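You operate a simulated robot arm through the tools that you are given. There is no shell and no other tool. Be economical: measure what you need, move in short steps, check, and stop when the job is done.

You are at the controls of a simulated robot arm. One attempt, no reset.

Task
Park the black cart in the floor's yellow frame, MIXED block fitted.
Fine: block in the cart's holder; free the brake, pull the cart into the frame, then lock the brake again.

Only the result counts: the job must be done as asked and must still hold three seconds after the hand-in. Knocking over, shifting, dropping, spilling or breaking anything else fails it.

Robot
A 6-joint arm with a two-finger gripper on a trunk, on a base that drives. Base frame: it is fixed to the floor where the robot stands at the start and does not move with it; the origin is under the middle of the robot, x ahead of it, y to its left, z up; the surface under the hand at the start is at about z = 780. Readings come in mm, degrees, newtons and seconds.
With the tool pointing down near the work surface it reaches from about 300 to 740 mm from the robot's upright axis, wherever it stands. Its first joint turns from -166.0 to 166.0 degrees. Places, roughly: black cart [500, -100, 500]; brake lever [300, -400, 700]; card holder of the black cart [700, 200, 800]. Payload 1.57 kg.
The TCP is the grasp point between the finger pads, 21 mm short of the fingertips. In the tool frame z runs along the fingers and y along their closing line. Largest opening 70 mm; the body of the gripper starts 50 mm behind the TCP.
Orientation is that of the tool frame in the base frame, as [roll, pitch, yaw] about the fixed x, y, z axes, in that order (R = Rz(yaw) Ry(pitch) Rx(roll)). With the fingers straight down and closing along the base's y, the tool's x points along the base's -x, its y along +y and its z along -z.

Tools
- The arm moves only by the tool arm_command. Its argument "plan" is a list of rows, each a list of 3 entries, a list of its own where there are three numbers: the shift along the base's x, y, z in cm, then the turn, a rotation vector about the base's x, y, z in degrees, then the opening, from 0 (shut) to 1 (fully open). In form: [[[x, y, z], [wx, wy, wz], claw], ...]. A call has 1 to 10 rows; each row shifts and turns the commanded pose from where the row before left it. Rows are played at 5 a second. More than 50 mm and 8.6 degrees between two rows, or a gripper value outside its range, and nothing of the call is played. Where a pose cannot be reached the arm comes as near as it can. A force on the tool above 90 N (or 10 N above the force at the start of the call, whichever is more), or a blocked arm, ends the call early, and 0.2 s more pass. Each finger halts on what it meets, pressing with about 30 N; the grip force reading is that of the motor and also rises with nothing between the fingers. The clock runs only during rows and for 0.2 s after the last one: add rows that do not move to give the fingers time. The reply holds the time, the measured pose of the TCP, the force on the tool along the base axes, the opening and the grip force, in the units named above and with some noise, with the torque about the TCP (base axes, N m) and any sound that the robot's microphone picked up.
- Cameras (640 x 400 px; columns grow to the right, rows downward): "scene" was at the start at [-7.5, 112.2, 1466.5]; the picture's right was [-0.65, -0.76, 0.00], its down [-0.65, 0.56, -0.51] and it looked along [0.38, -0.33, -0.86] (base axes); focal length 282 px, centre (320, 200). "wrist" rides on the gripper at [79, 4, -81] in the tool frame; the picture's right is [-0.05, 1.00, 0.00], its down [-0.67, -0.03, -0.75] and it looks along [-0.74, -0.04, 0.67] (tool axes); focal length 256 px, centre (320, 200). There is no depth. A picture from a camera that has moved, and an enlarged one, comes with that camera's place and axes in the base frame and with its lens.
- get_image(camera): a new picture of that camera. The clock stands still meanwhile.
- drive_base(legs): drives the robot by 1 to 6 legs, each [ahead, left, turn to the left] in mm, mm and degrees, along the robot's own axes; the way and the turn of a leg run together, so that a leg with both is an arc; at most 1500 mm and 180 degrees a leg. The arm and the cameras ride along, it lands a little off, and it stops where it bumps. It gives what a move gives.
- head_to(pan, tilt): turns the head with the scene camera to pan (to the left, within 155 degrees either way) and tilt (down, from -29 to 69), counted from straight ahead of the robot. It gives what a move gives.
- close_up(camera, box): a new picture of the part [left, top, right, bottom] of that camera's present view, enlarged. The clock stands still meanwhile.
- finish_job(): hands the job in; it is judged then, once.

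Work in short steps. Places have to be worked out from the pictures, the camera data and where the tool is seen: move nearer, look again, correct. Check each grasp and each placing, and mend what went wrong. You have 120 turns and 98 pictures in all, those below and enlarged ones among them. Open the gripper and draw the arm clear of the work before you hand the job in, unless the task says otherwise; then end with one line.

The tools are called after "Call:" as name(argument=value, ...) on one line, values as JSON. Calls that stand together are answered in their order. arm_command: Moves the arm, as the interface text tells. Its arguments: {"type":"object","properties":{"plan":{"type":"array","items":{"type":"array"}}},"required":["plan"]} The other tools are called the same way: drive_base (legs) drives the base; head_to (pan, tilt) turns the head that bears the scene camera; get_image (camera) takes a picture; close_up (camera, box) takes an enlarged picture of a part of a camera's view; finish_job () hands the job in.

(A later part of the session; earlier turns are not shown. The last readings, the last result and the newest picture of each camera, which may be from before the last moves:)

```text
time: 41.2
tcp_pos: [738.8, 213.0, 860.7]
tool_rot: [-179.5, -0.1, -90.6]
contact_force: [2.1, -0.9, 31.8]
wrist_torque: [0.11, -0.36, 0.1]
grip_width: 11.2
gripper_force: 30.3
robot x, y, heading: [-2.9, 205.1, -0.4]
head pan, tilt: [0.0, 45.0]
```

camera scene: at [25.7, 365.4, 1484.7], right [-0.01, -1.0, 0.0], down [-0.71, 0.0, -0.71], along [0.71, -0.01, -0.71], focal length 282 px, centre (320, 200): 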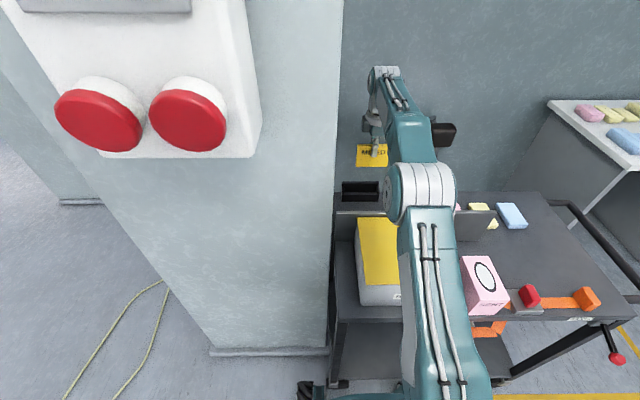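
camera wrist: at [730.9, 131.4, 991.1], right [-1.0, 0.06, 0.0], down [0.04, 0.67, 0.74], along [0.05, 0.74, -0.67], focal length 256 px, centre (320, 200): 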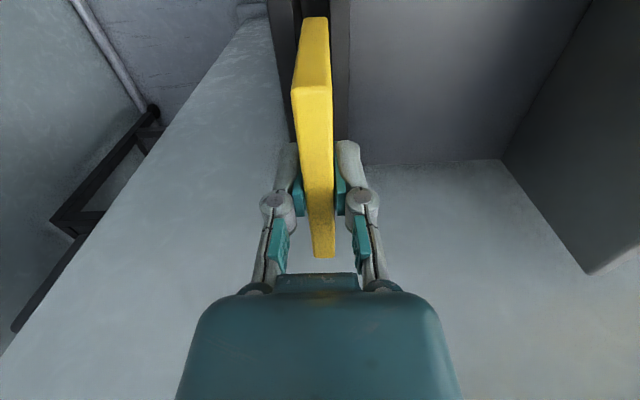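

The back finger has touched the back wall rim (torque matches), with the block already ~18 mm in the slot. I lift 4 mm and open slightly so it slides down, then check.

Call:
arm_command(plan=[[[0, 0, 0.4], [0, 0, 0], 0], [[0, 0, 0], [0, 0, 0], 0.25], [[0, 0, 0], [0, 0, 0], 0.35], [[0, 0, 0], [0, 0, 0], 0.4], [[0, 0, 0], [0, 0, 0], 0.4]])

Call:
close_up(camera="wrist", box=[220, 20, 412, 140])

Call:
close_up(camera="scene", box=[320, 150, 416, 210])

```text
time: 42.4
tcp_pos: [736.6, 213.7, 859.2]
tool_rot: [179.8, -0.3, -90.5]
contact_force: [0.2, -0.5, 0.0]
wrist_torque: [-0.01, 0.0, -0.05]
grip_width: 29.4
gripper_force: 0.4
robot x, y, heading: [1.5, 204.4, -0.6]
head pan, tilt: [0.0, 45.0]
```

```text
3.33 times, centred on (316, 80) of wrist
camera zoom: at [732.5, 134.9, 941.9], right [-1.0, 0.06, 0.0], down [0.04, 0.67, 0.74], along [0.04, 0.74, -0.67], focal length 853 px, centre (333, 600)
```

zoom: 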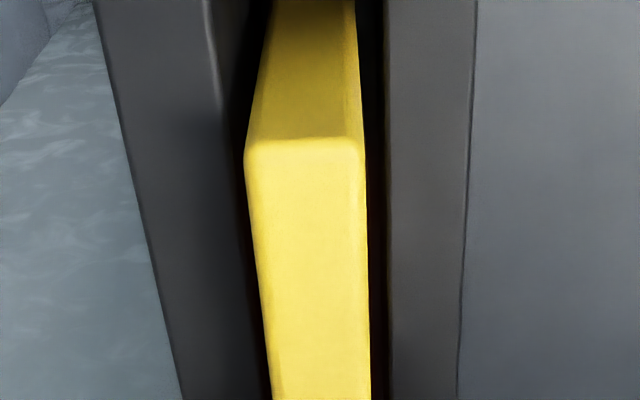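

```text
6.67 times, centred on (368, 180) of scene
camera zoom: at [25.8, 359.2, 1485.2], right [-0.01, -1.0, 0.0], down [-0.71, 0.01, -0.71], along [0.71, -0.01, -0.71], focal length 1878 px, centre (0, 333)
```

zoom: 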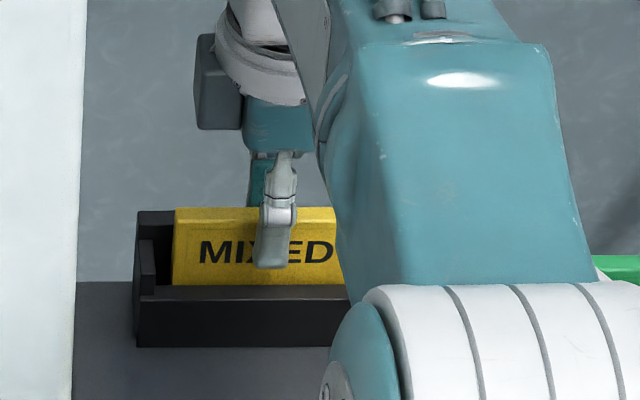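

The block dropped and its top is now at ≈z 857, i.e. seated. Rising straight up and verifying.

Call:
arm_command(plan=[[[0, 0, 3], [0, 0, 0], 0.4], [[0, 0, 4], [0, 0, 0], 0.4], [[-1, 0, 4], [0, 0, 0], 0.4], [[-2, -3, 2], [0, 0, 0], 0.4], [[-2, -4, 0], [0, 0, 0], 0.4], [[-2, -4, 0], [0, 0, 0], 0.4], [[-2, -4, 0], [0, 0, 0], 0.4], [[0, 0, 0], [0, 0, 0], 0.4]])

Call:
close_up(camera="scene", box=[320, 150, 416, 210])

Call:
get_image(camera="scene")

Call:
get_image(camera="wrist")

```text
time: 44.2
tcp_pos: [643.4, 62.4, 991.1]
tool_rot: [180.0, -0.2, -90.5]
contact_force: [0.1, 0.6, -0.8]
wrist_torque: [-0.02, -0.01, 0.02]
grip_width: 28.2
gripper_force: 0.0
out of reach, approached as far as the arm can: row 2
robot x, y, heading: [1.5, 201.0, -0.5]
head pan, tilt: [0.0, 45.0]
```

```text
6.67 times, centred on (368, 180) of scene
camera zoom: at [25.3, 358.3, 1485.4], right [-0.01, -1.0, 0.0], down [-0.71, 0.01, -0.71], along [0.71, -0.01, -0.71], focal length 1878 px, centre (0, 333)
```

zoom: 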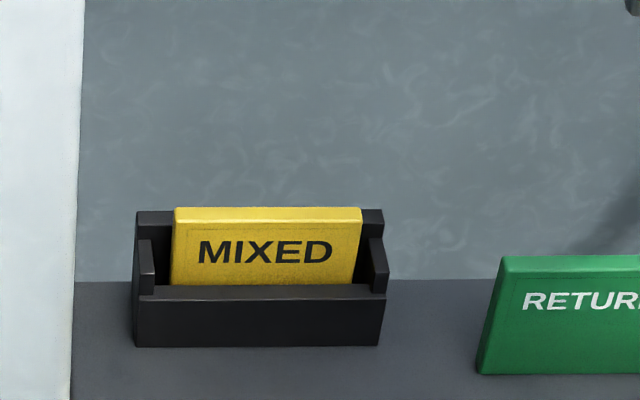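

```text
55 pictures are left
camera scene: at [25.3, 358.3, 1485.4], right [-0.01, -1.0, 0.0], down [-0.71, 0.01, -0.71], along [0.71, -0.01, -0.71], focal length 282 px, centre (320, 200)
```

scene: 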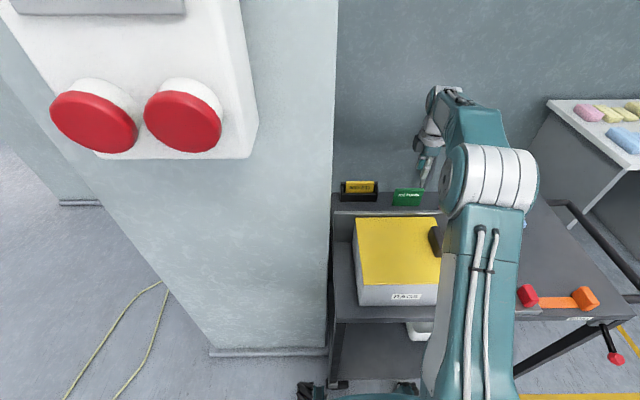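

```text
54 pictures are left
camera wrist: at [638.2, -17.0, 1073.3], right [-1.0, 0.06, 0.0], down [0.04, 0.67, 0.74], along [0.05, 0.74, -0.67], focal length 256 px, centre (320, 200)
```

wrist: 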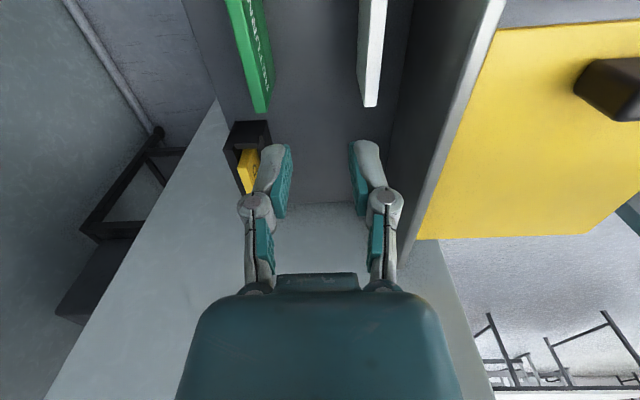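

MIXED is properly seated in the holder. Now raise the hand, turn it back, and then back off to view the brake lever.

Call:
arm_command(plan=[[[-2, 0, 4], [0, 0, -8.2], 0.6], [[-2, 0, 4], [0, 0, -8.2], 0.8], [[-2, 0, 3], [0, 0, -8.2], 1], [[-4, 0, 0], [0, 0, -8.2], 1], [[-4, 0, 0], [0, 0, -8.2], 1], [[-4, 0, 0], [0, 0, -8.2], 1], [[-4, 0, 0], [0, 0, -8.2], 1], [[0, 0, 0], [0, 0, -8.2], 1], [[0, 0, 0], [0, 0, -8.2], 1], [[0, 0, 0], [0, 0, -8.2], 1]])

Call:
drive_base(legs=[[-350, 0, 0], [0, -550, 0]])

Call:
get_image(camera="wrist")

```text
time: 46.4
tcp_pos: [422.1, 64.6, 1099.4]
tool_rot: [-179.9, -0.4, -172.7]
contact_force: [-0.1, 0.0, 0.1]
wrist_torque: [-0.01, 0.02, 0.02]
grip_width: 70.1
gripper_force: 0.0
robot x, y, heading: [-1.0, 205.1, -0.6]
head pan, tilt: [0.0, 45.0]
```

```text
time: 51.4
tcp_pos: [69.5, -478.5, 1101.3]
tool_rot: [-179.8, -0.3, -172.7]
contact_force: [-0.4, 0.9, -0.2]
wrist_torque: [-0.05, 0.01, -0.02]
grip_width: 69.9
gripper_force: 0.0
robot x, y, heading: [-353.8, -337.7, -0.9]
head pan, tilt: [0.0, 45.0]
```

```text
53 pictures are left
camera wrist: at [-10.3, -484.0, 1183.3], right [-0.07, 1.0, 0.0], down [0.67, 0.05, 0.74], along [0.74, 0.05, -0.67], focal length 256 px, centre (320, 200)
```

wrist: 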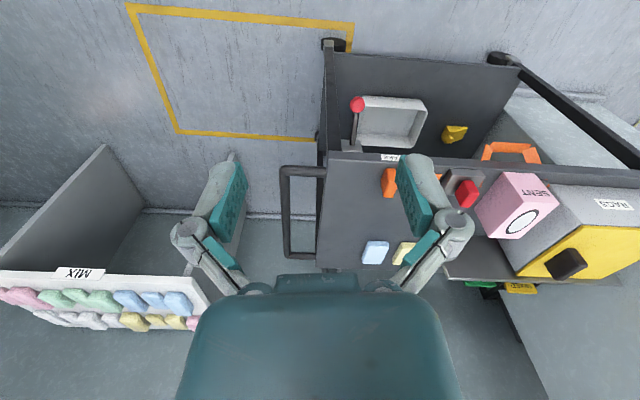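

Block done. Frame ≈ x 261–805, y -1190…-334; cart ≈ x 297–772, y -445…300, handle bar at y≈-535. Ball of the brake lever ≈ (235,-392,697). I'll enlarge the lever area for its labels.

Call:
close_up(camera="wrist", box=[300, 80, 428, 160])

Call:
head_to(pan=-20, tilt=55)

Call:
get_image(camera="scene")

```text
5.00 times, centred on (364, 120) of wrist
camera zoom: at [-10.3, -484.0, 1183.3], right [-0.07, 1.0, 0.0], down [0.67, 0.05, 0.74], along [0.74, 0.05, -0.67], focal length 1280 px, centre (100, 600)
```

zoom: 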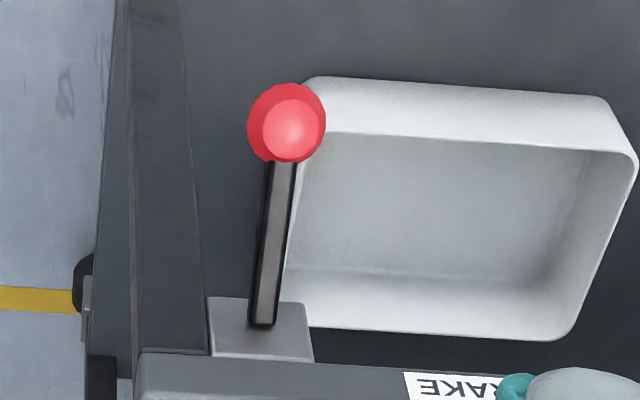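

```text
time: 52.2
tcp_pos: [68.4, -480.4, 1099.1]
tool_rot: [-179.9, -0.3, -172.7]
contact_force: [0.0, -0.7, 0.3]
wrist_torque: [0.03, 0.03, 0.0]
grip_width: 69.9
gripper_force: 0.0
robot x, y, heading: [-355.4, -335.3, -0.7]
head pan, tilt: [-20.0, 55.0]
```

```text
51 pictures are left
camera scene: at [-341.9, -208.1, 1471.9], right [-0.36, -0.93, 0.0], down [-0.77, 0.29, -0.57], along [0.54, -0.2, -0.82], focal length 282 px, centre (320, 200)
```

scene: 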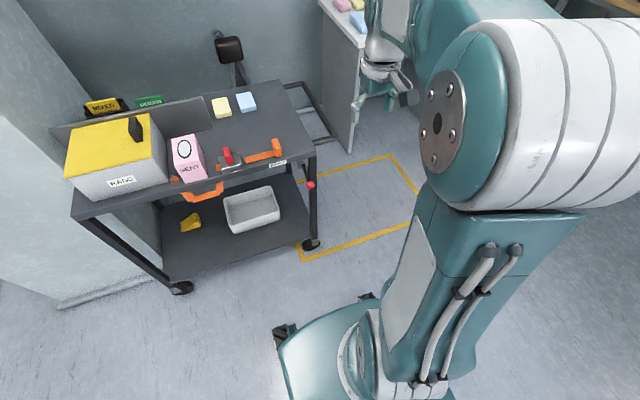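

I'll enlarge the lever from the scene camera for labels near "BRAKE".

Call:
close_up(camera="scene", box=[250, 145, 346, 205])

```text
6.67 times, centred on (298, 175) of scene
camera zoom: at [-341.9, -208.1, 1471.9], right [-0.36, -0.93, 0.0], down [-0.77, 0.29, -0.57], along [0.54, -0.2, -0.82], focal length 1878 px, centre (467, 367)
```

zoom: 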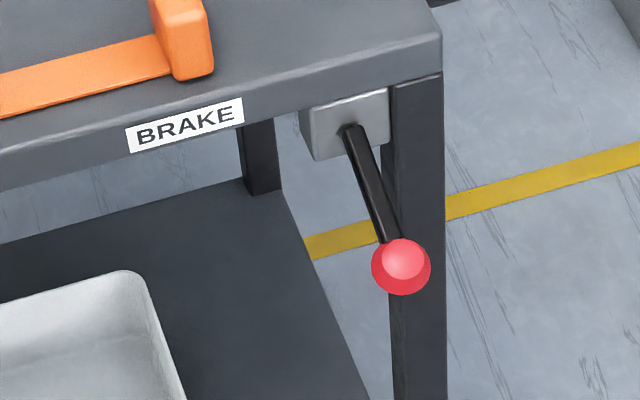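

The lever pivots at ≈(293,-392,751) on a bracket under the deck edge and points forward-down ~43° to the ball (≈32 mm dia). I'll straddle the ball from above with fingers closing along y; first hover above it.

Call:
arm_command(plan=[[[2.77, 1.45, -3.3], [0, 0, -7.3], 1], [[2.77, 1.45, -3.3], [0, 0, 0], 1], [[2.77, 1.45, -3.3], [0, 0, 0], 1], [[2.77, 1.45, -3.3], [0, 0, 0], 1], [[2.77, 1.45, -3.3], [0, 0, 0], 1], [[2.77, 1.45, -3.3], [0, 0, 0], 1], [[0, 0, 0], [0, 0, 0], 1]])

Call:
get_image(camera="wrist")

```text
time: 53.8
tcp_pos: [233.8, -394.4, 902.0]
tool_rot: [-179.9, -0.3, -180.0]
contact_force: [1.1, -0.3, 1.0]
wrist_torque: [-0.04, 0.01, -0.01]
grip_width: 70.0
gripper_force: 0.0
robot x, y, heading: [-351.8, -340.0, -0.6]
head pan, tilt: [-20.0, 55.0]
```

```text
49 pictures are left
camera wrist: at [154.5, -390.4, 984.9], right [0.05, 1.0, 0.0], down [0.67, -0.03, 0.74], along [0.74, -0.04, -0.67], focal length 256 px, centre (320, 200)
```

wrist: 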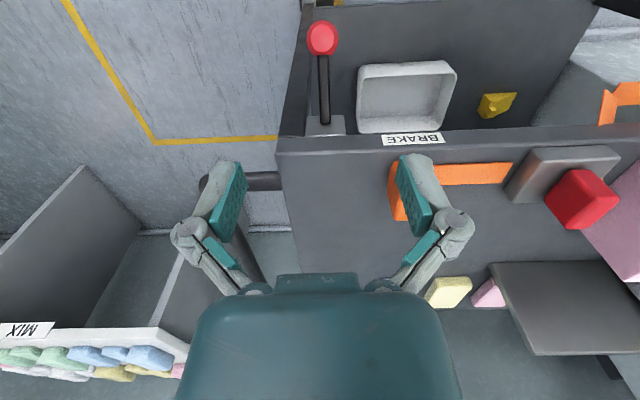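

Ball confirmed at ≈(234,-394,697). Descending over it.

Call:
arm_command(plan=[[[0, 0, -4.8], [0, 0, 0], 1], [[0, 0, -4.8], [0, 0, 0], 1], [[0, 0, -4.4], [0, 0, 0], 1], [[0, 0, 0], [0, 0, 0], 1]])

Call:
get_image(camera="wrist")

```text
time: 54.8
tcp_pos: [234.9, -393.6, 763.7]
tool_rot: [-179.9, -0.2, -180.0]
contact_force: [0.4, -0.1, 0.9]
wrist_torque: [0.02, -0.02, -0.01]
grip_width: 70.1
gripper_force: 0.0
robot x, y, heading: [-351.9, -343.1, -0.8]
head pan, tilt: [-20.0, 55.0]
```

```text
48 pictures are left
camera wrist: at [156.7, -389.3, 845.3], right [0.05, 1.0, 0.0], down [0.67, -0.03, 0.74], along [0.74, -0.04, -0.67], focal length 256 px, centre (320, 200)
```

wrist: 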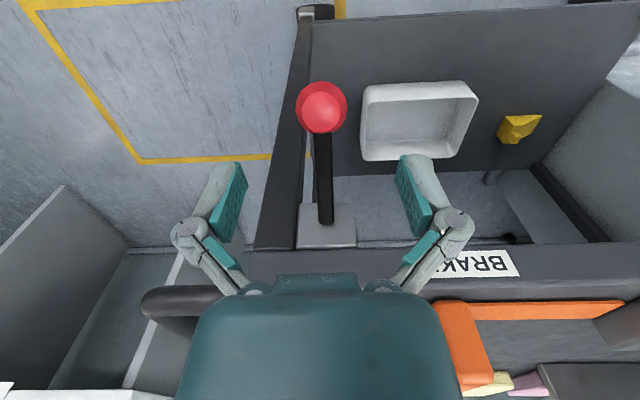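

Aligned. Going down to the ball centre and closing.

Call:
arm_command(plan=[[[0, 0, -3.4], [0, 0, 0], 1], [[0, 0, -3.2], [0, 0, 0], 1], [[0, 0, 0], [0, 0, 0], 0.7], [[0, 0, 0], [0, 0, 0], 0.4], [[0, 0, 0], [0, 0, 0], 0.3], [[0, 0, 0], [0, 0, 0], 0.3]])

Call:
get_image(camera="wrist")

```text
time: 56.2
tcp_pos: [234.7, -393.4, 695.7]
tool_rot: [-179.9, -0.2, 180.0]
contact_force: [1.0, 9.7, 4.5]
wrist_torque: [-0.03, -0.08, -0.02]
grip_width: 30.0
gripper_force: 32.3
robot x, y, heading: [-352.9, -338.5, -1.1]
head pan, tilt: [-20.0, 55.0]
```

```text
47 pictures are left
camera wrist: at [155.9, -388.6, 778.3], right [0.05, 1.0, 0.0], down [0.67, -0.03, 0.74], along [0.74, -0.04, -0.67], focal length 256 px, centre (320, 200)
```

wrist: 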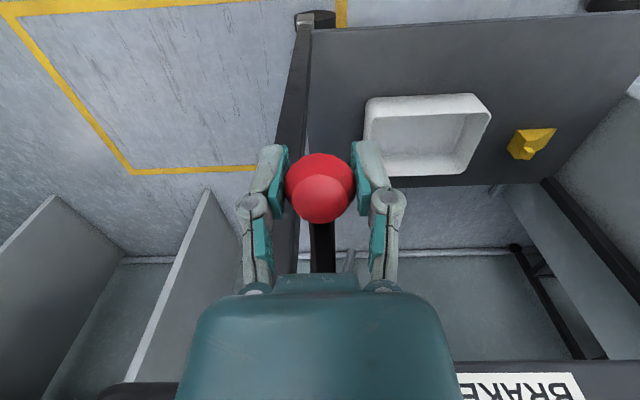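

Ball held (30 mm). I move it up along the arc about the pivot a small way to test whether it turns.

Call:
arm_command(plan=[[[-0.35, 0.1, 0.4], [0, 0, 0], 0.2], [[-0.35, 0, 0.5], [0, 0, 0], 0.2], [[-0.34, 0, 0.55], [0, 0, 0], 0.2], [[0, 0, 0], [0, 0, 0], 0.2]])

```text
time: 57.2
tcp_pos: [227.1, -393.5, 711.7]
tool_rot: [-179.9, 0.0, 180.0]
contact_force: [28.2, 3.6, -0.1]
wrist_torque: [-0.01, 0.44, 0.0]
grip_width: 30.1
gripper_force: 31.7
robot x, y, heading: [-352.4, -340.0, -0.9]
head pan, tilt: [-20.0, 55.0]
```

It turns upward; x pull suggests a lower pivot (z≈735). Continuing with a corrected arc.

Call:
arm_command(plan=[[[0.2, 0, 0.6], [0, 0, 0], 0.2], [[-0.1, 0, 0.8], [0, 0, 0], 0.2], [[0, 0, 0.8], [0, 0, 0], 0.2], [[0, 0, 0], [0, 0, 0], 0.2]])

```text
time: 58.2
tcp_pos: [221.5, -393.8, 731.3]
tool_rot: [180.0, -0.8, 180.0]
contact_force: [-11.0, -2.9, -10.0]
wrist_torque: [-0.01, 1.03, -0.04]
grip_width: 30.4
gripper_force: 32.1
robot x, y, heading: [-350.7, -343.0, -0.9]
head pan, tilt: [-20.0, 55.0]
```

Force small; arc fit gives pivot z≈747. Continue upward, keeping x≈219.

Call:
arm_command(plan=[[[-0.4, 0, 0.5], [0, 0, 0], 0.2], [[-0.2, 0, 0.5], [0, 0, 0], 0.2], [[-0.05, 0, 0.5], [0, 0, 0], 0.2], [[0, 0, 0], [0, 0, 0], 0.2]])

Call:
get_image(camera="wrist")

```text
time: 59.2
tcp_pos: [221.1, -393.3, 748.3]
tool_rot: [-179.9, 0.0, -180.0]
contact_force: [18.7, -0.2, -5.4]
wrist_torque: [0.0, 0.04, 0.0]
grip_width: 29.8
gripper_force: 31.9
robot x, y, heading: [-347.9, -337.8, -0.9]
head pan, tilt: [-20.0, 55.0]
```

```text
46 pictures are left
camera wrist: at [141.9, -388.6, 830.8], right [0.05, 1.0, 0.0], down [0.67, -0.03, 0.75], along [0.74, -0.04, -0.67], focal length 256 px, centre (320, 200)
```

wrist: 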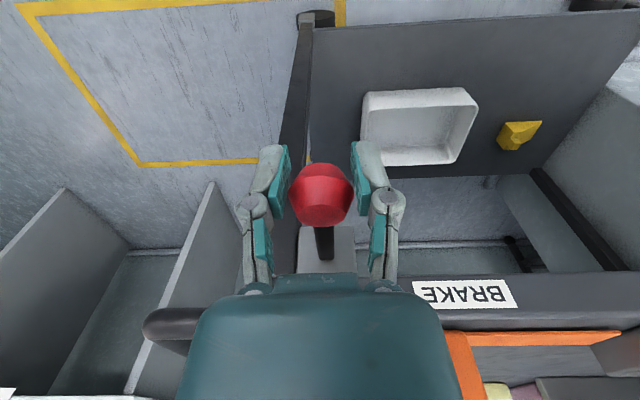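

Lever is horizontal now and follows. Continue along the mirrored arc upward, watching for a stop or click.

Call:
arm_command(plan=[[[0.3, 0, 0.5], [0, 0, 0], 0.2], [[0.1, 0, 0.5], [0, 0, 0], 0.2], [[0.2, 0, 0.5], [0, 0, 0], 0.2], [[0.2, 0, 0.5], [0, 0, 0], 0.2], [[0, 0, 0], [0, 0, 0], 0.2]])

Call:
arm_command(plan=[[[0.2, 0, 0.5], [0, 0, 0], 0.2], [[0.25, 0, 0.5], [0, 0, 0], 0.2], [[0, 0, 0], [0, 0, 0], 0.2]])

```text
time: 60.4
tcp_pos: [220.6, -394.4, 765.3]
tool_rot: [180.0, -0.9, 180.0]
contact_force: [-41.7, 2.5, 0.6]
wrist_torque: [-0.02, 0.53, 0.11]
grip_width: 27.1
gripper_force: 31.6
robot x, y, heading: [-352.7, -340.5, -1.0]
head pan, tilt: [-20.0, 55.0]
```

```text
time: 61.2
tcp_pos: [221.8, -393.3, 770.6]
tool_rot: [179.9, -1.9, 179.9]
contact_force: [-45.1, -2.5, -40.3]
wrist_torque: [-0.01, 0.67, -0.03]
grip_width: 27.6
gripper_force: 31.9
robot x, y, heading: [-354.9, -341.4, -1.0]
head pan, tilt: [-20.0, 55.0]
```

Resistance grew to ~45 N; I look to see where the lever stands.

Call:
close_up(camera="scene", box=[250, 135, 346, 195])

Call:
close_up(camera="wrist", box=[220, 130, 420, 255])

```text
6.67 times, centred on (298, 165) of scene
camera zoom: at [-339.8, -209.5, 1471.8], right [-0.36, -0.93, 0.0], down [-0.77, 0.29, -0.57], along [0.53, -0.2, -0.82], focal length 1878 px, centre (467, 433)
```

zoom: 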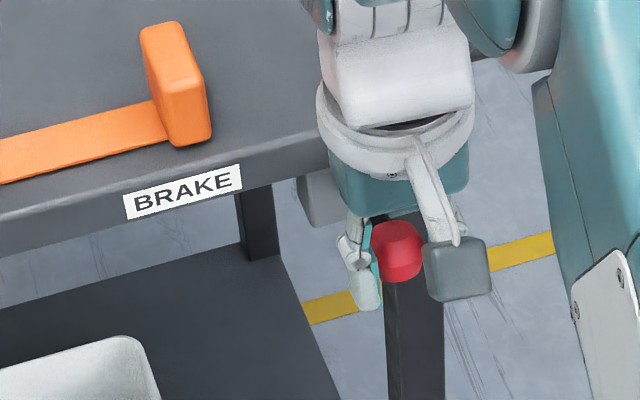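

```text
3.20 times, centred on (320, 192) of wrist
camera zoom: at [145.7, -388.8, 855.3], right [0.05, 1.0, 0.0], down [0.69, -0.04, 0.72], along [0.72, -0.04, -0.69], focal length 819 px, centre (320, 224)
```

zoom: 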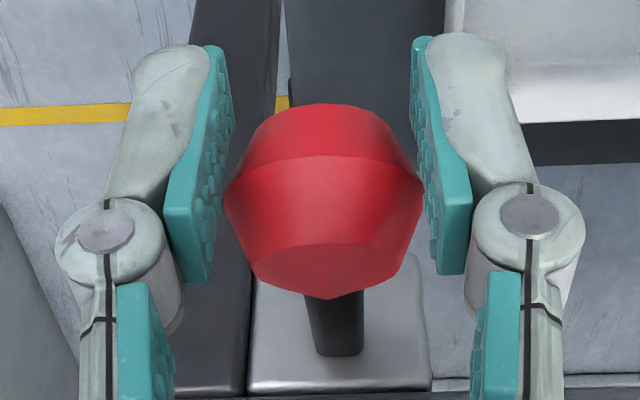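

The knob has slid somewhat in the pads. I release it briefly to see where the lever rests by itself.

Call:
arm_command(plan=[[[0, 0, 0], [0, 0, 0], 0.6], [[-0.9, 0, 0.2], [0, 0, 0], 0.6], [[0, 0, 0], [0, 0, 0], 0.6], [[0, 0, 0], [0, 0, 0], 0.6]])

Call:
get_image(camera="wrist")

```text
time: 62.2
tcp_pos: [222.1, -393.9, 780.6]
tool_rot: [-179.9, -0.3, 180.0]
contact_force: [-0.2, -0.6, 0.3]
wrist_torque: [-0.01, -0.01, -0.04]
grip_width: 42.2
gripper_force: 0.0
robot x, y, heading: [-351.6, -339.5, -0.7]
head pan, tilt: [-20.0, 55.0]
```

```text
43 pictures are left
camera wrist: at [143.2, -388.5, 863.8], right [0.05, 1.0, 0.0], down [0.67, -0.03, 0.74], along [0.74, -0.04, -0.67], focal length 256 px, centre (320, 200)
```

wrist: 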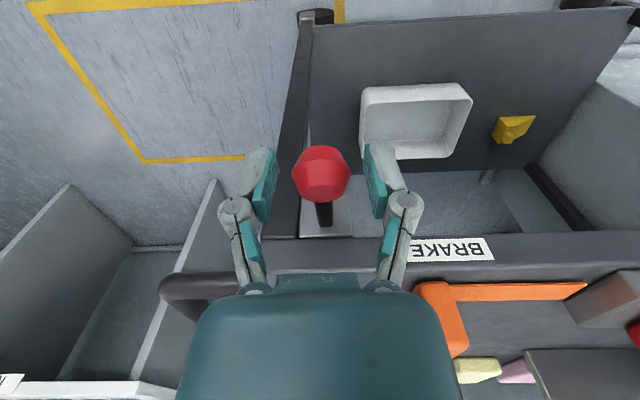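

Lever stays put by friction at about 21° above horizontal, knob ≈(219,780). Re-grip centred and continue on the arc to +43°.

Call:
arm_command(plan=[[[-0.2, 0, 0], [0, 0, 0], 0.4], [[0, 0, 0], [0, 0, 0], 0.2], [[0, 0, 0], [0, 0, 0], 0.2], [[0.25, 0, 0.5], [0, 0, 0], 0.2], [[0.25, 0, 0.5], [0, 0, 0], 0.2], [[0, 0, 0], [0, 0, 0], 0.2]])

Call:
arm_command(plan=[[[0.4, 0, 0.5], [0, 0, 0], 0.2], [[0.4, 0, 0.5], [0, 0, 0], 0.2], [[0, 0, 0], [0, 0, 0], 0.2]])

```text
time: 63.6
tcp_pos: [228.5, -393.7, 792.1]
tool_rot: [-179.9, 0.1, 180.0]
contact_force: [-0.1, 0.9, 0.0]
wrist_torque: [0.01, 0.0, 0.03]
grip_width: 12.3
gripper_force: 0.1
robot x, y, heading: [-349.4, -339.5, -0.6]
head pan, tilt: [-20.0, 55.0]
```

```text
time: 64.4
tcp_pos: [232.6, -393.1, 800.1]
tool_rot: [-179.9, -0.4, -179.9]
contact_force: [-0.2, 0.1, 0.1]
wrist_torque: [0.03, 0.01, -0.02]
grip_width: 13.8
gripper_force: 0.1
robot x, y, heading: [-353.0, -336.8, -1.0]
head pan, tilt: [-20.0, 55.0]
```

Width 12–14 mm with no force: the fingers missed the knob. Looking again.

Call:
get_image(camera="wrist")

Call:
close_up(camera="scene", box=[250, 135, 346, 195])

```text
42 pictures are left
camera wrist: at [153.6, -388.9, 882.8], right [0.05, 1.0, 0.0], down [0.67, -0.03, 0.74], along [0.74, -0.04, -0.67], focal length 256 px, centre (320, 200)
```

wrist: 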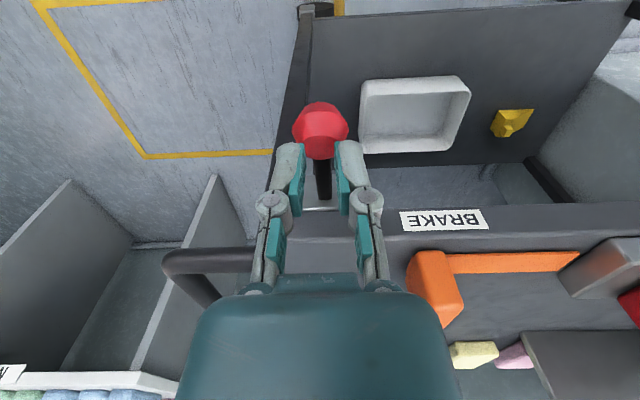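

```text
6.67 times, centred on (298, 165) of scene
camera zoom: at [-340.8, -208.5, 1471.9], right [-0.36, -0.93, 0.0], down [-0.77, 0.29, -0.57], along [0.53, -0.2, -0.82], focal length 1878 px, centre (467, 433)
```

zoom: 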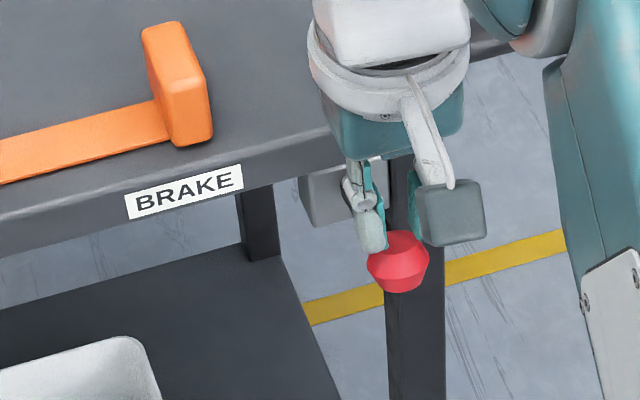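

Re-fit: pivot ≈(293,741), r≈73; the knob is at ≈(226,769), about 23° up — I had closed above it. I open, lower onto it, grip and test whether it goes any further up.

Call:
arm_command(plan=[[[0, 0, 0], [0, 0, 0], 0.8], [[0, 0, 0], [0, 0, 0], 0.8], [[-0.6, 0, -1.5], [0, 0, 0], 0.8], [[0, 0, -1.8], [0, 0, 0], 0.8], [[0, 0, 0], [0, 0, 0], 0.3], [[0, 0, 0], [0, 0, 0], 0.3], [[0, 0, 0], [0, 0, 0], 0.3]])

Call:
arm_command(plan=[[[0.15, 0, 0.4], [0, 0, 0], 0.3], [[0.2, 0, 0.4], [0, 0, 0], 0.3], [[0, 0, 0], [0, 0, 0], 0.3]])

```text
time: 66.0
tcp_pos: [226.4, -393.2, 765.4]
tool_rot: [-179.9, -0.3, 179.9]
contact_force: [-6.3, 3.5, 2.7]
wrist_torque: [0.07, -0.09, 0.06]
grip_width: 30.6
gripper_force: 32.1
robot x, y, heading: [-354.1, -343.6, -0.9]
head pan, tilt: [-20.0, 55.0]
```

```text
time: 66.8
tcp_pos: [229.3, -394.5, 772.6]
tool_rot: [-180.0, -0.7, -179.9]
contact_force: [-17.3, -0.3, -24.8]
wrist_torque: [-0.03, 0.94, 0.01]
grip_width: 30.5
gripper_force: 32.1
robot x, y, heading: [-354.4, -336.9, -0.9]
head pan, tilt: [-20.0, 55.0]
```

Gripped at full 30.5 mm, it moved 7 mm with 25 N. Push a bit more.

Call:
arm_command(plan=[[[0.2, 0, 0.4], [0, 0, 0], 0.3], [[0.25, 0, 0.4], [0, 0, 0], 0.3], [[0, 0, 0], [0, 0, 0], 0.3]])

```text
time: 67.6
tcp_pos: [237.3, -393.5, 787.9]
tool_rot: [-179.8, 0.4, -180.0]
contact_force: [-3.8, 17.4, 4.7]
wrist_torque: [1.47, 0.33, -0.18]
grip_width: 19.2
gripper_force: 16.2
robot x, y, heading: [-352.2, -340.4, -0.9]
head pan, tilt: [-20.0, 55.0]
```

The grip slipped (19 mm). Check the picture.

Call:
get_image(camera="wrist")

Call:
close_up(camera="scene", box=[250, 135, 346, 195])

```text
40 pictures are left
camera wrist: at [158.3, -389.3, 868.9], right [0.05, 1.0, 0.0], down [0.66, -0.03, 0.75], along [0.75, -0.04, -0.66], focal length 256 px, centre (320, 200)
```

wrist: 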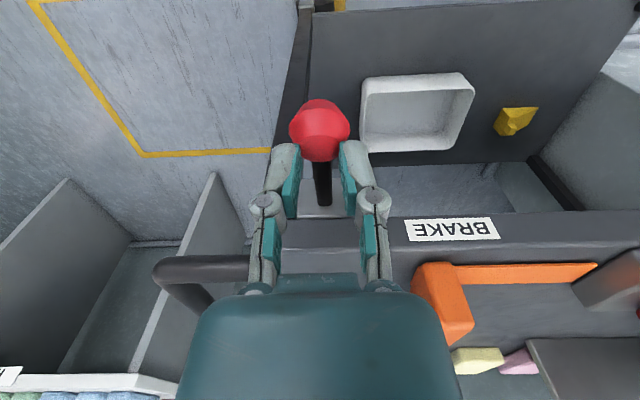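

```text
6.67 times, centred on (298, 165) of scene
camera zoom: at [-340.6, -207.9, 1471.9], right [-0.36, -0.93, 0.0], down [-0.77, 0.29, -0.57], along [0.53, -0.2, -0.82], focal length 1878 px, centre (467, 433)
```

zoom: 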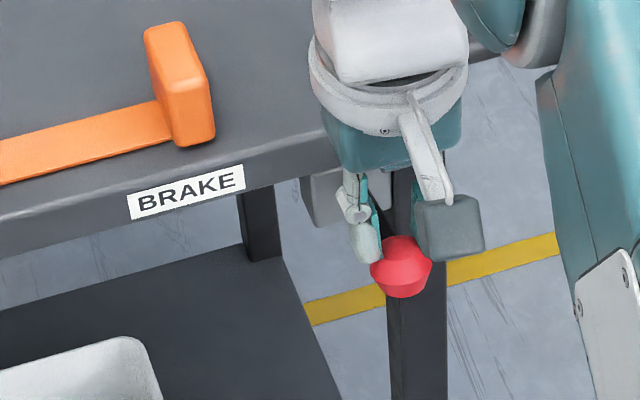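

The lever is at its upper stop (pads slid off while it stayed put), so the brake should now be free. Release, rise, and drive to the handle side: sideways first, then ahead.

Call:
arm_command(plan=[[[0, 0, 0], [0, 0, 0], 0.8], [[-0.5, 0, 1], [0, 0, 0], 1], [[-0.5, 0, 4], [0, 0, 0], 1], [[0, 0, 4], [0, 0, 0], 1], [[0, 0, 4], [0, 0, 0], 1], [[0, 0, 0], [0, 0, 0], 1]])

Call:
drive_base(legs=[[0, 0, 0.9], [0, -262, 0], [318, 0, 0]])

Call:
get_image(camera="wrist")

```text
time: 69.0
tcp_pos: [223.4, -392.2, 913.1]
tool_rot: [-179.9, -0.3, 179.9]
contact_force: [-0.2, -0.7, -0.3]
wrist_torque: [-0.01, 0.0, -0.02]
grip_width: 69.8
gripper_force: 0.0
robot x, y, heading: [-354.6, -341.1, -0.6]
head pan, tilt: [-20.0, 55.0]
```

```text
time: 73.0
tcp_pos: [538.3, -653.9, 914.2]
tool_rot: [180.0, -0.4, -179.9]
contact_force: [-0.1, -0.3, -0.2]
wrist_torque: [0.01, -0.02, 0.01]
grip_width: 70.0
gripper_force: 0.1
robot x, y, heading: [-39.7, -602.6, -0.6]
head pan, tilt: [-20.0, 55.0]
```

```text
38 pictures are left
camera wrist: at [458.6, -650.9, 996.4], right [0.05, 1.0, 0.0], down [0.67, -0.03, 0.74], along [0.74, -0.04, -0.67], focal length 256 px, centre (320, 200)
```

wrist: 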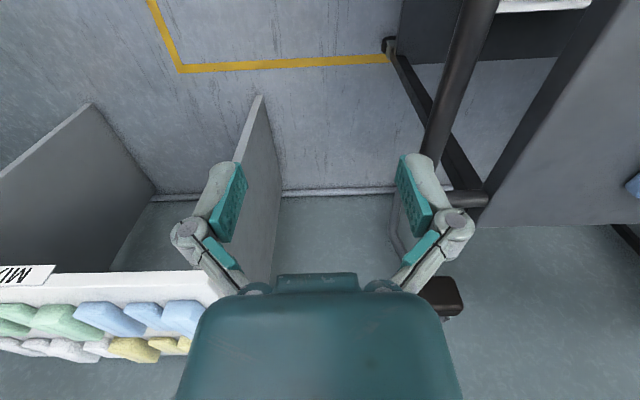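

Bar centre is at y≈-535, z≈767. I move over it and descend part-way.

Call:
arm_command(plan=[[[0, 4.0, 0], [0, 0, 0], 1], [[0, 4.0, 0], [0, 0, 0], 1], [[0, 3.9, 0], [0, 0, 0], 1], [[0, 0, -4.5], [0, 0, 0], 1], [[0, 0, -4.0], [0, 0, 0], 1], [[0, 0, 0], [0, 0, 0], 1]])

Call:
get_image(camera="wrist")

```text
time: 74.4
tcp_pos: [536.3, -532.7, 829.3]
tool_rot: [-179.9, -0.2, -179.8]
contact_force: [0.6, 0.2, 0.0]
wrist_torque: [0.02, 0.01, 0.04]
grip_width: 70.1
gripper_force: 0.1
robot x, y, heading: [-41.5, -604.4, -0.7]
head pan, tilt: [-20.0, 55.0]
```

```text
37 pictures are left
camera wrist: at [457.8, -529.6, 911.8], right [0.05, 1.0, 0.0], down [0.67, -0.03, 0.74], along [0.74, -0.04, -0.67], focal length 256 px, centre (320, 200)
```

wrist: 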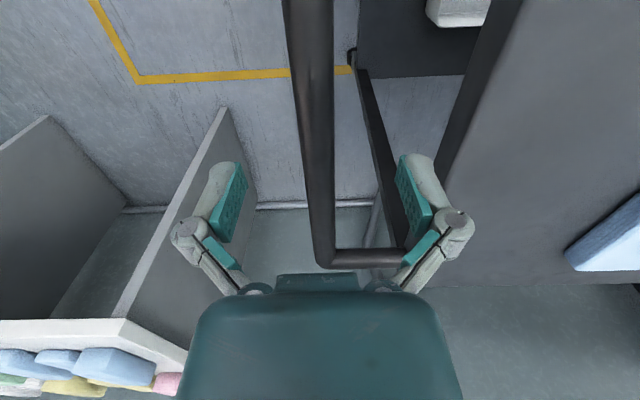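

The bar runs centrally between the fingers. Lower 62 mm and close.

Call:
arm_command(plan=[[[0, 0, -3.2], [0, 0, 0], 1], [[0, 0, -3.0], [0, 0, 0], 1], [[0, 0, 0], [0, 0, 0], 0.6], [[0, 0, 0], [0, 0, 0], 0.3], [[0, 0, 0], [0, 0, 0], 0], [[0, 0, 0], [0, 0, 0], 0]])

Call:
close_up(camera="wrist", box=[220, 100, 420, 225])

```text
time: 75.8
tcp_pos: [536.0, -534.5, 769.2]
tool_rot: [-180.0, -0.2, -179.8]
contact_force: [-0.6, -5.8, 4.1]
wrist_torque: [-0.04, -0.09, -0.13]
grip_width: 22.9
gripper_force: 31.7
robot x, y, heading: [-39.1, -604.5, -0.6]
head pan, tilt: [-20.0, 55.0]
```

```text
3.20 times, centred on (320, 162) of wrist
camera zoom: at [456.8, -531.5, 851.5], right [0.05, 1.0, 0.0], down [0.67, -0.03, 0.74], along [0.74, -0.04, -0.67], focal length 819 px, centre (320, 320)
```

zoom: 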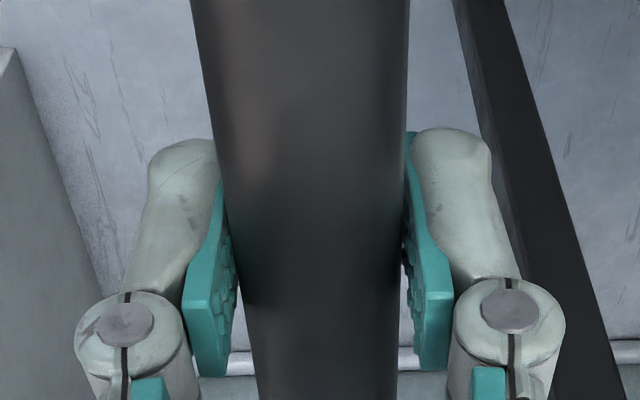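

Handle gripped (22.9 mm). Test pull of 20 mm with the arm to see whether the brake is free.

Call:
arm_command(plan=[[[0, -0.5, 0], [0, 0, 0], 0], [[0, -0.5, 0], [0, 0, 0], 0], [[0, -0.5, 0], [0, 0, 0], 0], [[0, -0.5, 0], [0, 0, 0], 0], [[0, 0, 0], [0, 0, 0], 0]])

```text
time: 77.0
tcp_pos: [536.9, -557.0, 769.2]
tool_rot: [-179.9, -0.1, -179.9]
contact_force: [-9.2, -4.6, 26.2]
wrist_torque: [-0.05, -0.02, -0.02]
grip_width: 23.3
gripper_force: 32.0
robot x, y, heading: [-40.4, -602.9, -0.7]
head pan, tilt: [-20.0, 55.0]
```

The cart follows freely. Now drive right 300 mm slowly in legs, then check.

Call:
drive_base(legs=[[0, 0, 0.6], [0, -150, 0], [0, -150, 0]])

Call:
head_to(pan=30, tilt=50)

Call:
get_image(camera="scene")

Call:
get_image(camera="wrist")

```text
time: 79.6
tcp_pos: [535.0, -830.6, 765.1]
tool_rot: [-179.8, -0.4, -178.7]
contact_force: [-21.5, 22.0, 0.5]
wrist_torque: [-0.21, -0.35, -0.28]
grip_width: 23.1
gripper_force: 32.1
robot x, y, heading: [-42.3, -891.6, 0.1]
head pan, tilt: [-20.0, 55.0]
```

```text
time: 80.8
tcp_pos: [534.9, -856.9, 766.5]
tool_rot: [179.1, -0.5, -179.1]
contact_force: [7.0, -21.6, -21.7]
wrist_torque: [0.35, 0.46, -0.62]
grip_width: 23.2
gripper_force: 31.9
robot x, y, heading: [-39.4, -896.0, -0.1]
head pan, tilt: [30.0, 50.0]
```

```text
35 pictures are left
camera scene: at [-28.0, -719.8, 1480.4], right [0.5, -0.87, -0.01], down [-0.67, -0.38, -0.65], along [0.55, 0.33, -0.76], focal length 282 px, centre (320, 200)
```

scene: 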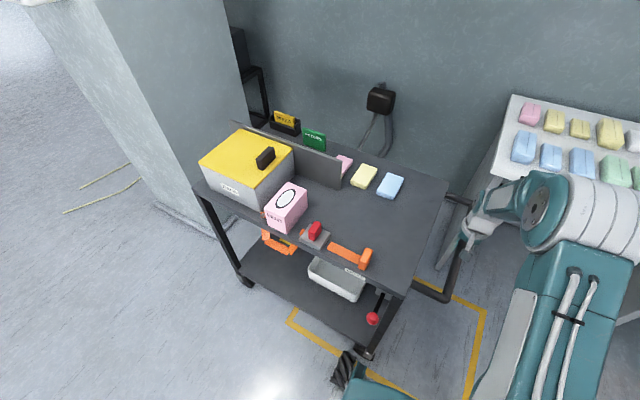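

```text
34 pictures are left
camera wrist: at [456.3, -854.7, 849.0], right [0.04, 1.0, 0.02], down [0.67, -0.04, 0.74], along [0.74, -0.02, -0.68], focal length 256 px, centre (320, 200)
```

wrist: 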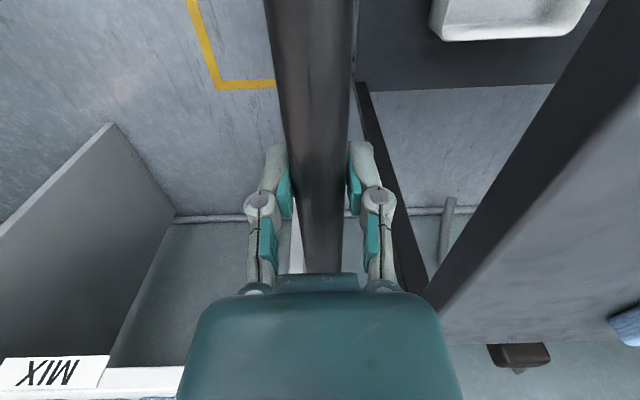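

Cart is following straight, blocks still standing. Handle now at y≈-857; target ≈-1225. Drive another 260 mm.

Call:
drive_base(legs=[[0, -130, 0], [0, -130, 0]])

Call:
arm_command(plan=[[[0, 0, 0], [0, 0, 0], 0], [[0, 0, 0], [0, 0, 0], 0], [[0, 0, 0], [0, 0, 0], 0], [[0, 0, 0], [0, 0, 0], 0], [[0, 0, 0], [0, 0, 0], 0]])

Call:
get_image(camera="scene")

```text
time: 83.0
tcp_pos: [536.4, -1056.4, 765.4]
tool_rot: [-179.8, -0.5, -178.5]
contact_force: [-11.2, 66.6, 10.3]
wrist_torque: [0.01, 0.88, -0.41]
grip_width: 25.5
gripper_force: 32.2
robot x, y, heading: [-40.5, -1138.0, 0.2]
head pan, tilt: [30.0, 50.0]
```

```text
time: 84.2
tcp_pos: [534.0, -1102.1, 768.7]
tool_rot: [177.9, -0.7, -178.8]
contact_force: [0.9, -24.7, -30.1]
wrist_torque: [0.17, 0.36, -0.7]
grip_width: 23.2
gripper_force: 32.1
robot x, y, heading: [-37.3, -1140.8, -0.2]
head pan, tilt: [30.0, 50.0]
```

```text
33 pictures are left
camera scene: at [-25.7, -965.4, 1480.7], right [0.5, -0.87, -0.01], down [-0.67, -0.37, -0.65], along [0.56, 0.33, -0.76], focal length 282 px, centre (320, 200)
```

scene: 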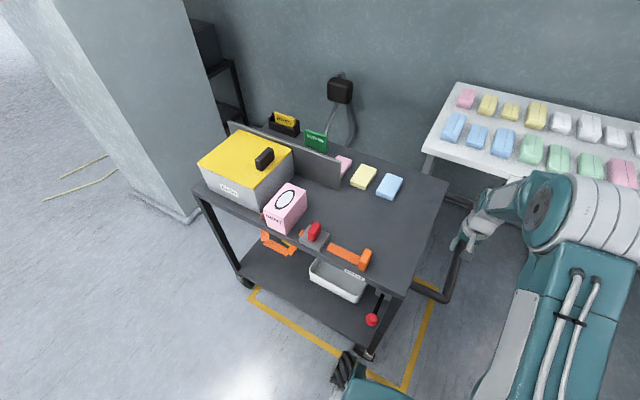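

Measured: cart's wheel midpoint is ~118 mm short of the frame's middle. Drive ~125 mm more (drive falls ~5% short).

Call:
drive_base(legs=[[0, -62, 0], [0, -62, 0]])

Call:
arm_command(plan=[[[0, 0, 0], [0, 0, 0], 0], [[0, 0, 0], [0, 0, 0], 0], [[0, 0, 0], [0, 0, 0], 0], [[0, 0, 0], [0, 0, 0], 0], [[0, 0, 0], [0, 0, 0], 0], [[0, 0, 0], [0, 0, 0], 0], [[0, 0, 0], [0, 0, 0], 0], [[0, 0, 0], [0, 0, 0], 0]])

Call:
get_image(camera="scene")

Call:
get_image(camera="wrist")

```text
time: 85.7
tcp_pos: [536.2, -1207.9, 768.7]
tool_rot: [178.7, -0.5, -178.6]
contact_force: [-2.3, -14.1, -10.1]
wrist_torque: [0.16, 0.67, -0.71]
grip_width: 23.5
gripper_force: 31.8
robot x, y, heading: [-37.3, -1262.8, -0.2]
head pan, tilt: [30.0, 50.0]
```

```text
time: 87.5
tcp_pos: [534.6, -1192.1, 768.5]
tool_rot: [179.4, -0.5, -178.4]
contact_force: [14.5, 8.9, -11.4]
wrist_torque: [0.14, 0.38, -0.75]
grip_width: 23.3
gripper_force: 32.3
robot x, y, heading: [-36.5, -1251.1, -0.2]
head pan, tilt: [30.0, 50.0]
```

```text
32 pictures are left
camera scene: at [-26.1, -1055.7, 1477.5], right [0.5, -0.87, 0.0], down [-0.67, -0.38, -0.64], along [0.56, 0.32, -0.77], focal length 282 px, centre (320, 200)
```

scene: 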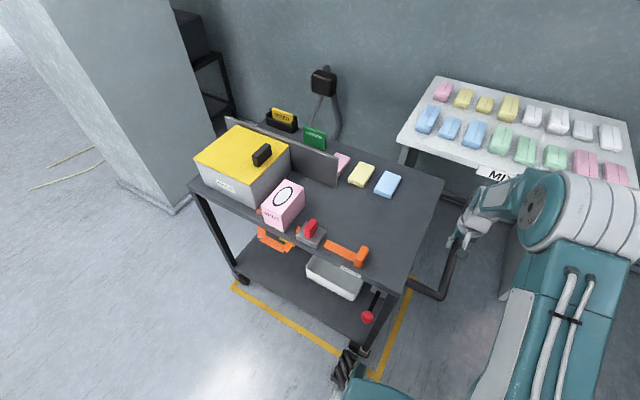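

```text
31 pictures are left
camera wrist: at [456.1, -1191.0, 852.1], right [0.03, 1.0, 0.01], down [0.67, -0.03, 0.74], along [0.74, -0.01, -0.67], focal length 256 px, centre (320, 200)
```

wrist: 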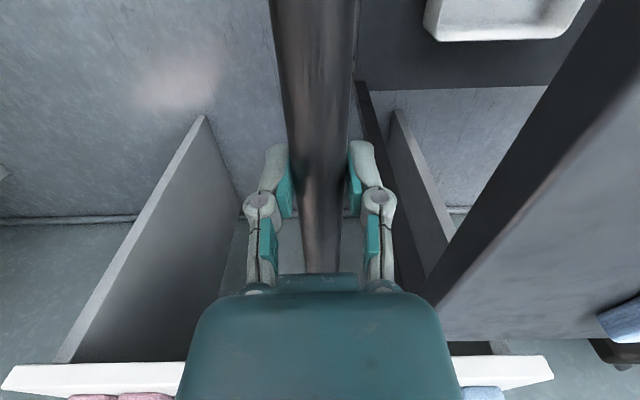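

Handle is at y≈-1192; ~30 mm more needed. I pull that with the arm gently.

Call:
arm_command(plan=[[[0, -0.5, 0], [0, 0, 0], 0], [[0, -0.5, 0], [0, 0, 0], 0], [[0, -0.5, 0], [0, 0, 0], 0], [[0, -0.5, 0], [0, 0, 0], 0], [[0, -0.4, 0], [0, 0, 0], 0], [[0, 0, 0], [0, 0, 0], 0], [[0, 0, 0], [0, 0, 0], 0], [[0, 0, 0], [0, 0, 0], 0]])

Call:
arm_command(plan=[[[0, 0, 0], [0, 0, 0], 0], [[0, 0, 0], [0, 0, 0], 0], [[0, 0, 0], [0, 0, 0], 0], [[0, 0, 0], [0, 0, 0], 0]])

Call:
close_up(camera="scene", box=[200, 230, 360, 330])

Call:
close_up(camera="scene", box=[300, 260, 460, 360])

```text
time: 89.3
tcp_pos: [535.2, -1227.0, 767.9]
tool_rot: [179.1, -0.4, -178.8]
contact_force: [4.8, -5.7, -13.7]
wrist_torque: [-0.13, -0.12, -0.57]
grip_width: 23.5
gripper_force: 31.7
robot x, y, heading: [-35.3, -1259.1, -0.3]
head pan, tilt: [30.0, 50.0]
```

```text
time: 90.3
tcp_pos: [535.1, -1227.0, 769.0]
tool_rot: [179.0, -0.4, -178.6]
contact_force: [0.7, -5.0, -11.7]
wrist_torque: [0.0, 0.03, -0.53]
grip_width: 23.6
gripper_force: 32.2
robot x, y, heading: [-36.0, -1259.8, -0.3]
head pan, tilt: [30.0, 50.0]
```

```text
4.00 times, centred on (280, 280) of scene
camera zoom: at [-26.8, -1065.2, 1478.4], right [0.5, -0.87, 0.0], down [-0.67, -0.38, -0.64], along [0.56, 0.32, -0.77], focal length 1127 px, centre (480, -120)
```

zoom: 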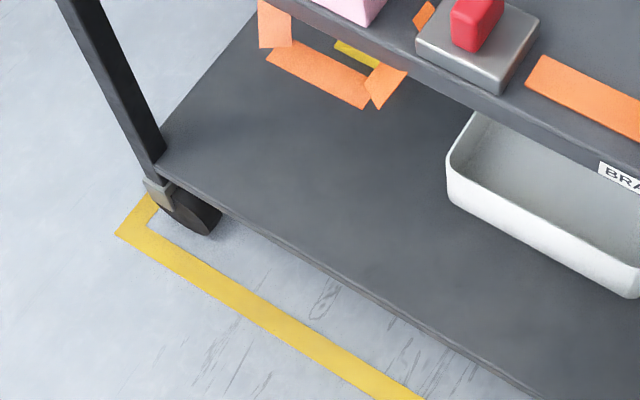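

```text
4.00 times, centred on (380, 310) of scene
camera zoom: at [-26.8, -1065.2, 1478.4], right [0.5, -0.87, 0.0], down [-0.67, -0.38, -0.64], along [0.56, 0.32, -0.77], focal length 1127 px, centre (80, -240)
```

zoom: 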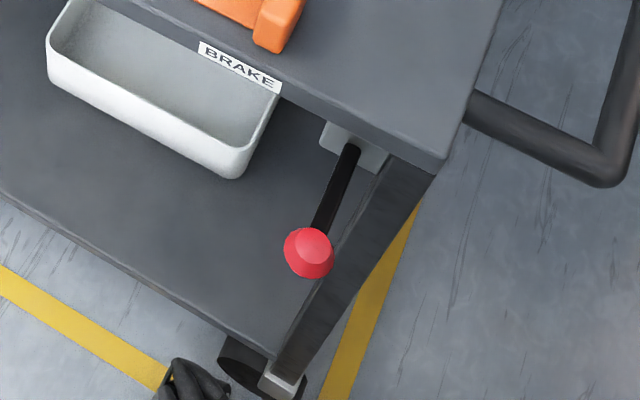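

Cart looks centred (body ≈ -1137…-390 vs inner frame -1170…-362). The lever looks possibly lower than I left it, so I enlarge it.

Call:
close_up(camera="scene", box=[352, 282, 416, 322])

```text
10.00 times, centred on (384, 302) of scene
camera zoom: at [-26.8, -1065.2, 1478.4], right [0.5, -0.87, 0.0], down [-0.67, -0.38, -0.64], along [0.56, 0.32, -0.77], focal length 2817 px, centre (-320, -820)
```

zoom: 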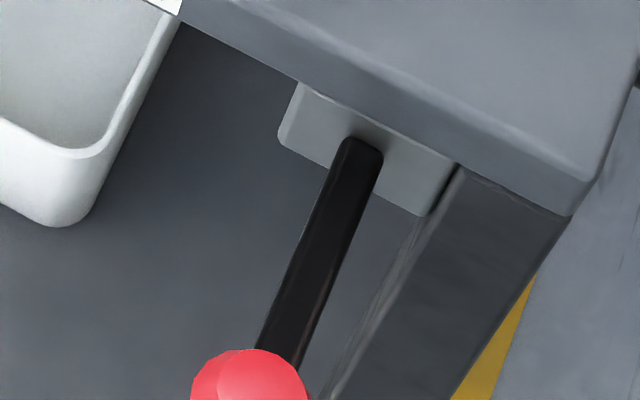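

Not decisive. I release the handle gently, rise, back off and look at the cart and lever from the wrist camera.

Call:
arm_command(plan=[[[0, 0, 0], [0, 0, 0], 0.3], [[0, 0, 0], [0, 0, 0], 0.5], [[0, 0, 0], [0, 0, 0], 0.8], [[0, 0, 2], [0, 0, 0], 1], [[0, 0, 4], [0, 0, 0], 1], [[0, 0, 4.5], [0, 0, 0], 1], [[0, 0, 4.5], [0, 0, 0], 1], [[0, 0, 0], [0, 0, 0], 1]])

Call:
drive_base(legs=[[-318, 0, 0], [0, 226, 0]])

Call:
get_image(camera="wrist")

Call:
head_to(pan=0, tilt=50)

Call:
get_image(camera="scene")

```text
time: 92.1
tcp_pos: [535.1, -1227.4, 919.3]
tool_rot: [179.1, -0.4, -178.7]
contact_force: [-0.2, 0.0, -0.5]
wrist_torque: [0.0, 0.02, -0.01]
grip_width: 70.1
gripper_force: 0.0
robot x, y, heading: [-35.9, -1261.8, -0.1]
head pan, tilt: [30.0, 50.0]
```

```text
time: 95.5
tcp_pos: [225.7, -1015.2, 918.1]
tool_rot: [178.7, -0.4, -178.8]
contact_force: [0.3, 0.0, -0.3]
wrist_torque: [-0.02, -0.02, 0.0]
grip_width: 70.0
gripper_force: 0.1
robot x, y, heading: [-348.7, -1040.3, -0.4]
head pan, tilt: [30.0, 50.0]
```

```text
27 pictures are left
camera wrist: at [146.9, -1014.3, 1001.5], right [0.03, 1.0, 0.02], down [0.67, -0.04, 0.74], along [0.74, -0.01, -0.67], focal length 256 px, centre (320, 200)
```

wrist: 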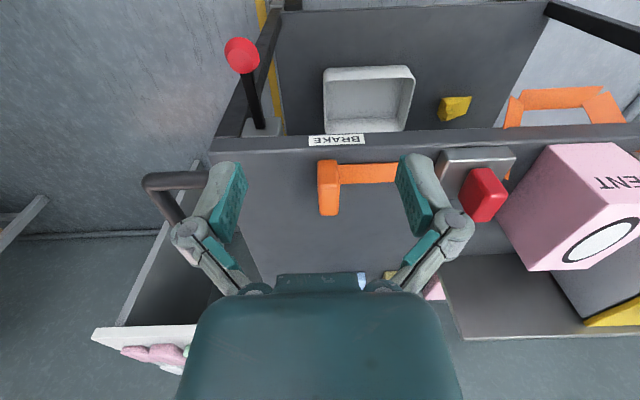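

```text
time: 96.5
tcp_pos: [225.9, -1006.7, 919.2]
tool_rot: [179.1, -0.4, -178.7]
contact_force: [-0.3, 0.0, 0.4]
wrist_torque: [0.0, 0.02, -0.01]
grip_width: 69.9
gripper_force: 0.0
robot x, y, heading: [-348.1, -1040.1, -0.4]
head pan, tilt: [0.0, 50.0]
```

```text
26 pictures are left
camera scene: at [-327.6, -881.5, 1478.2], right [0.0, -1.0, 0.0], down [-0.77, 0.0, -0.64], along [0.64, 0.0, -0.77], focal length 282 px, centre (320, 200)
```

scene: 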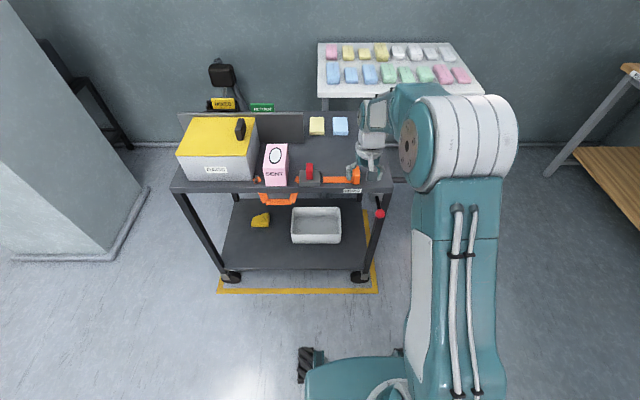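

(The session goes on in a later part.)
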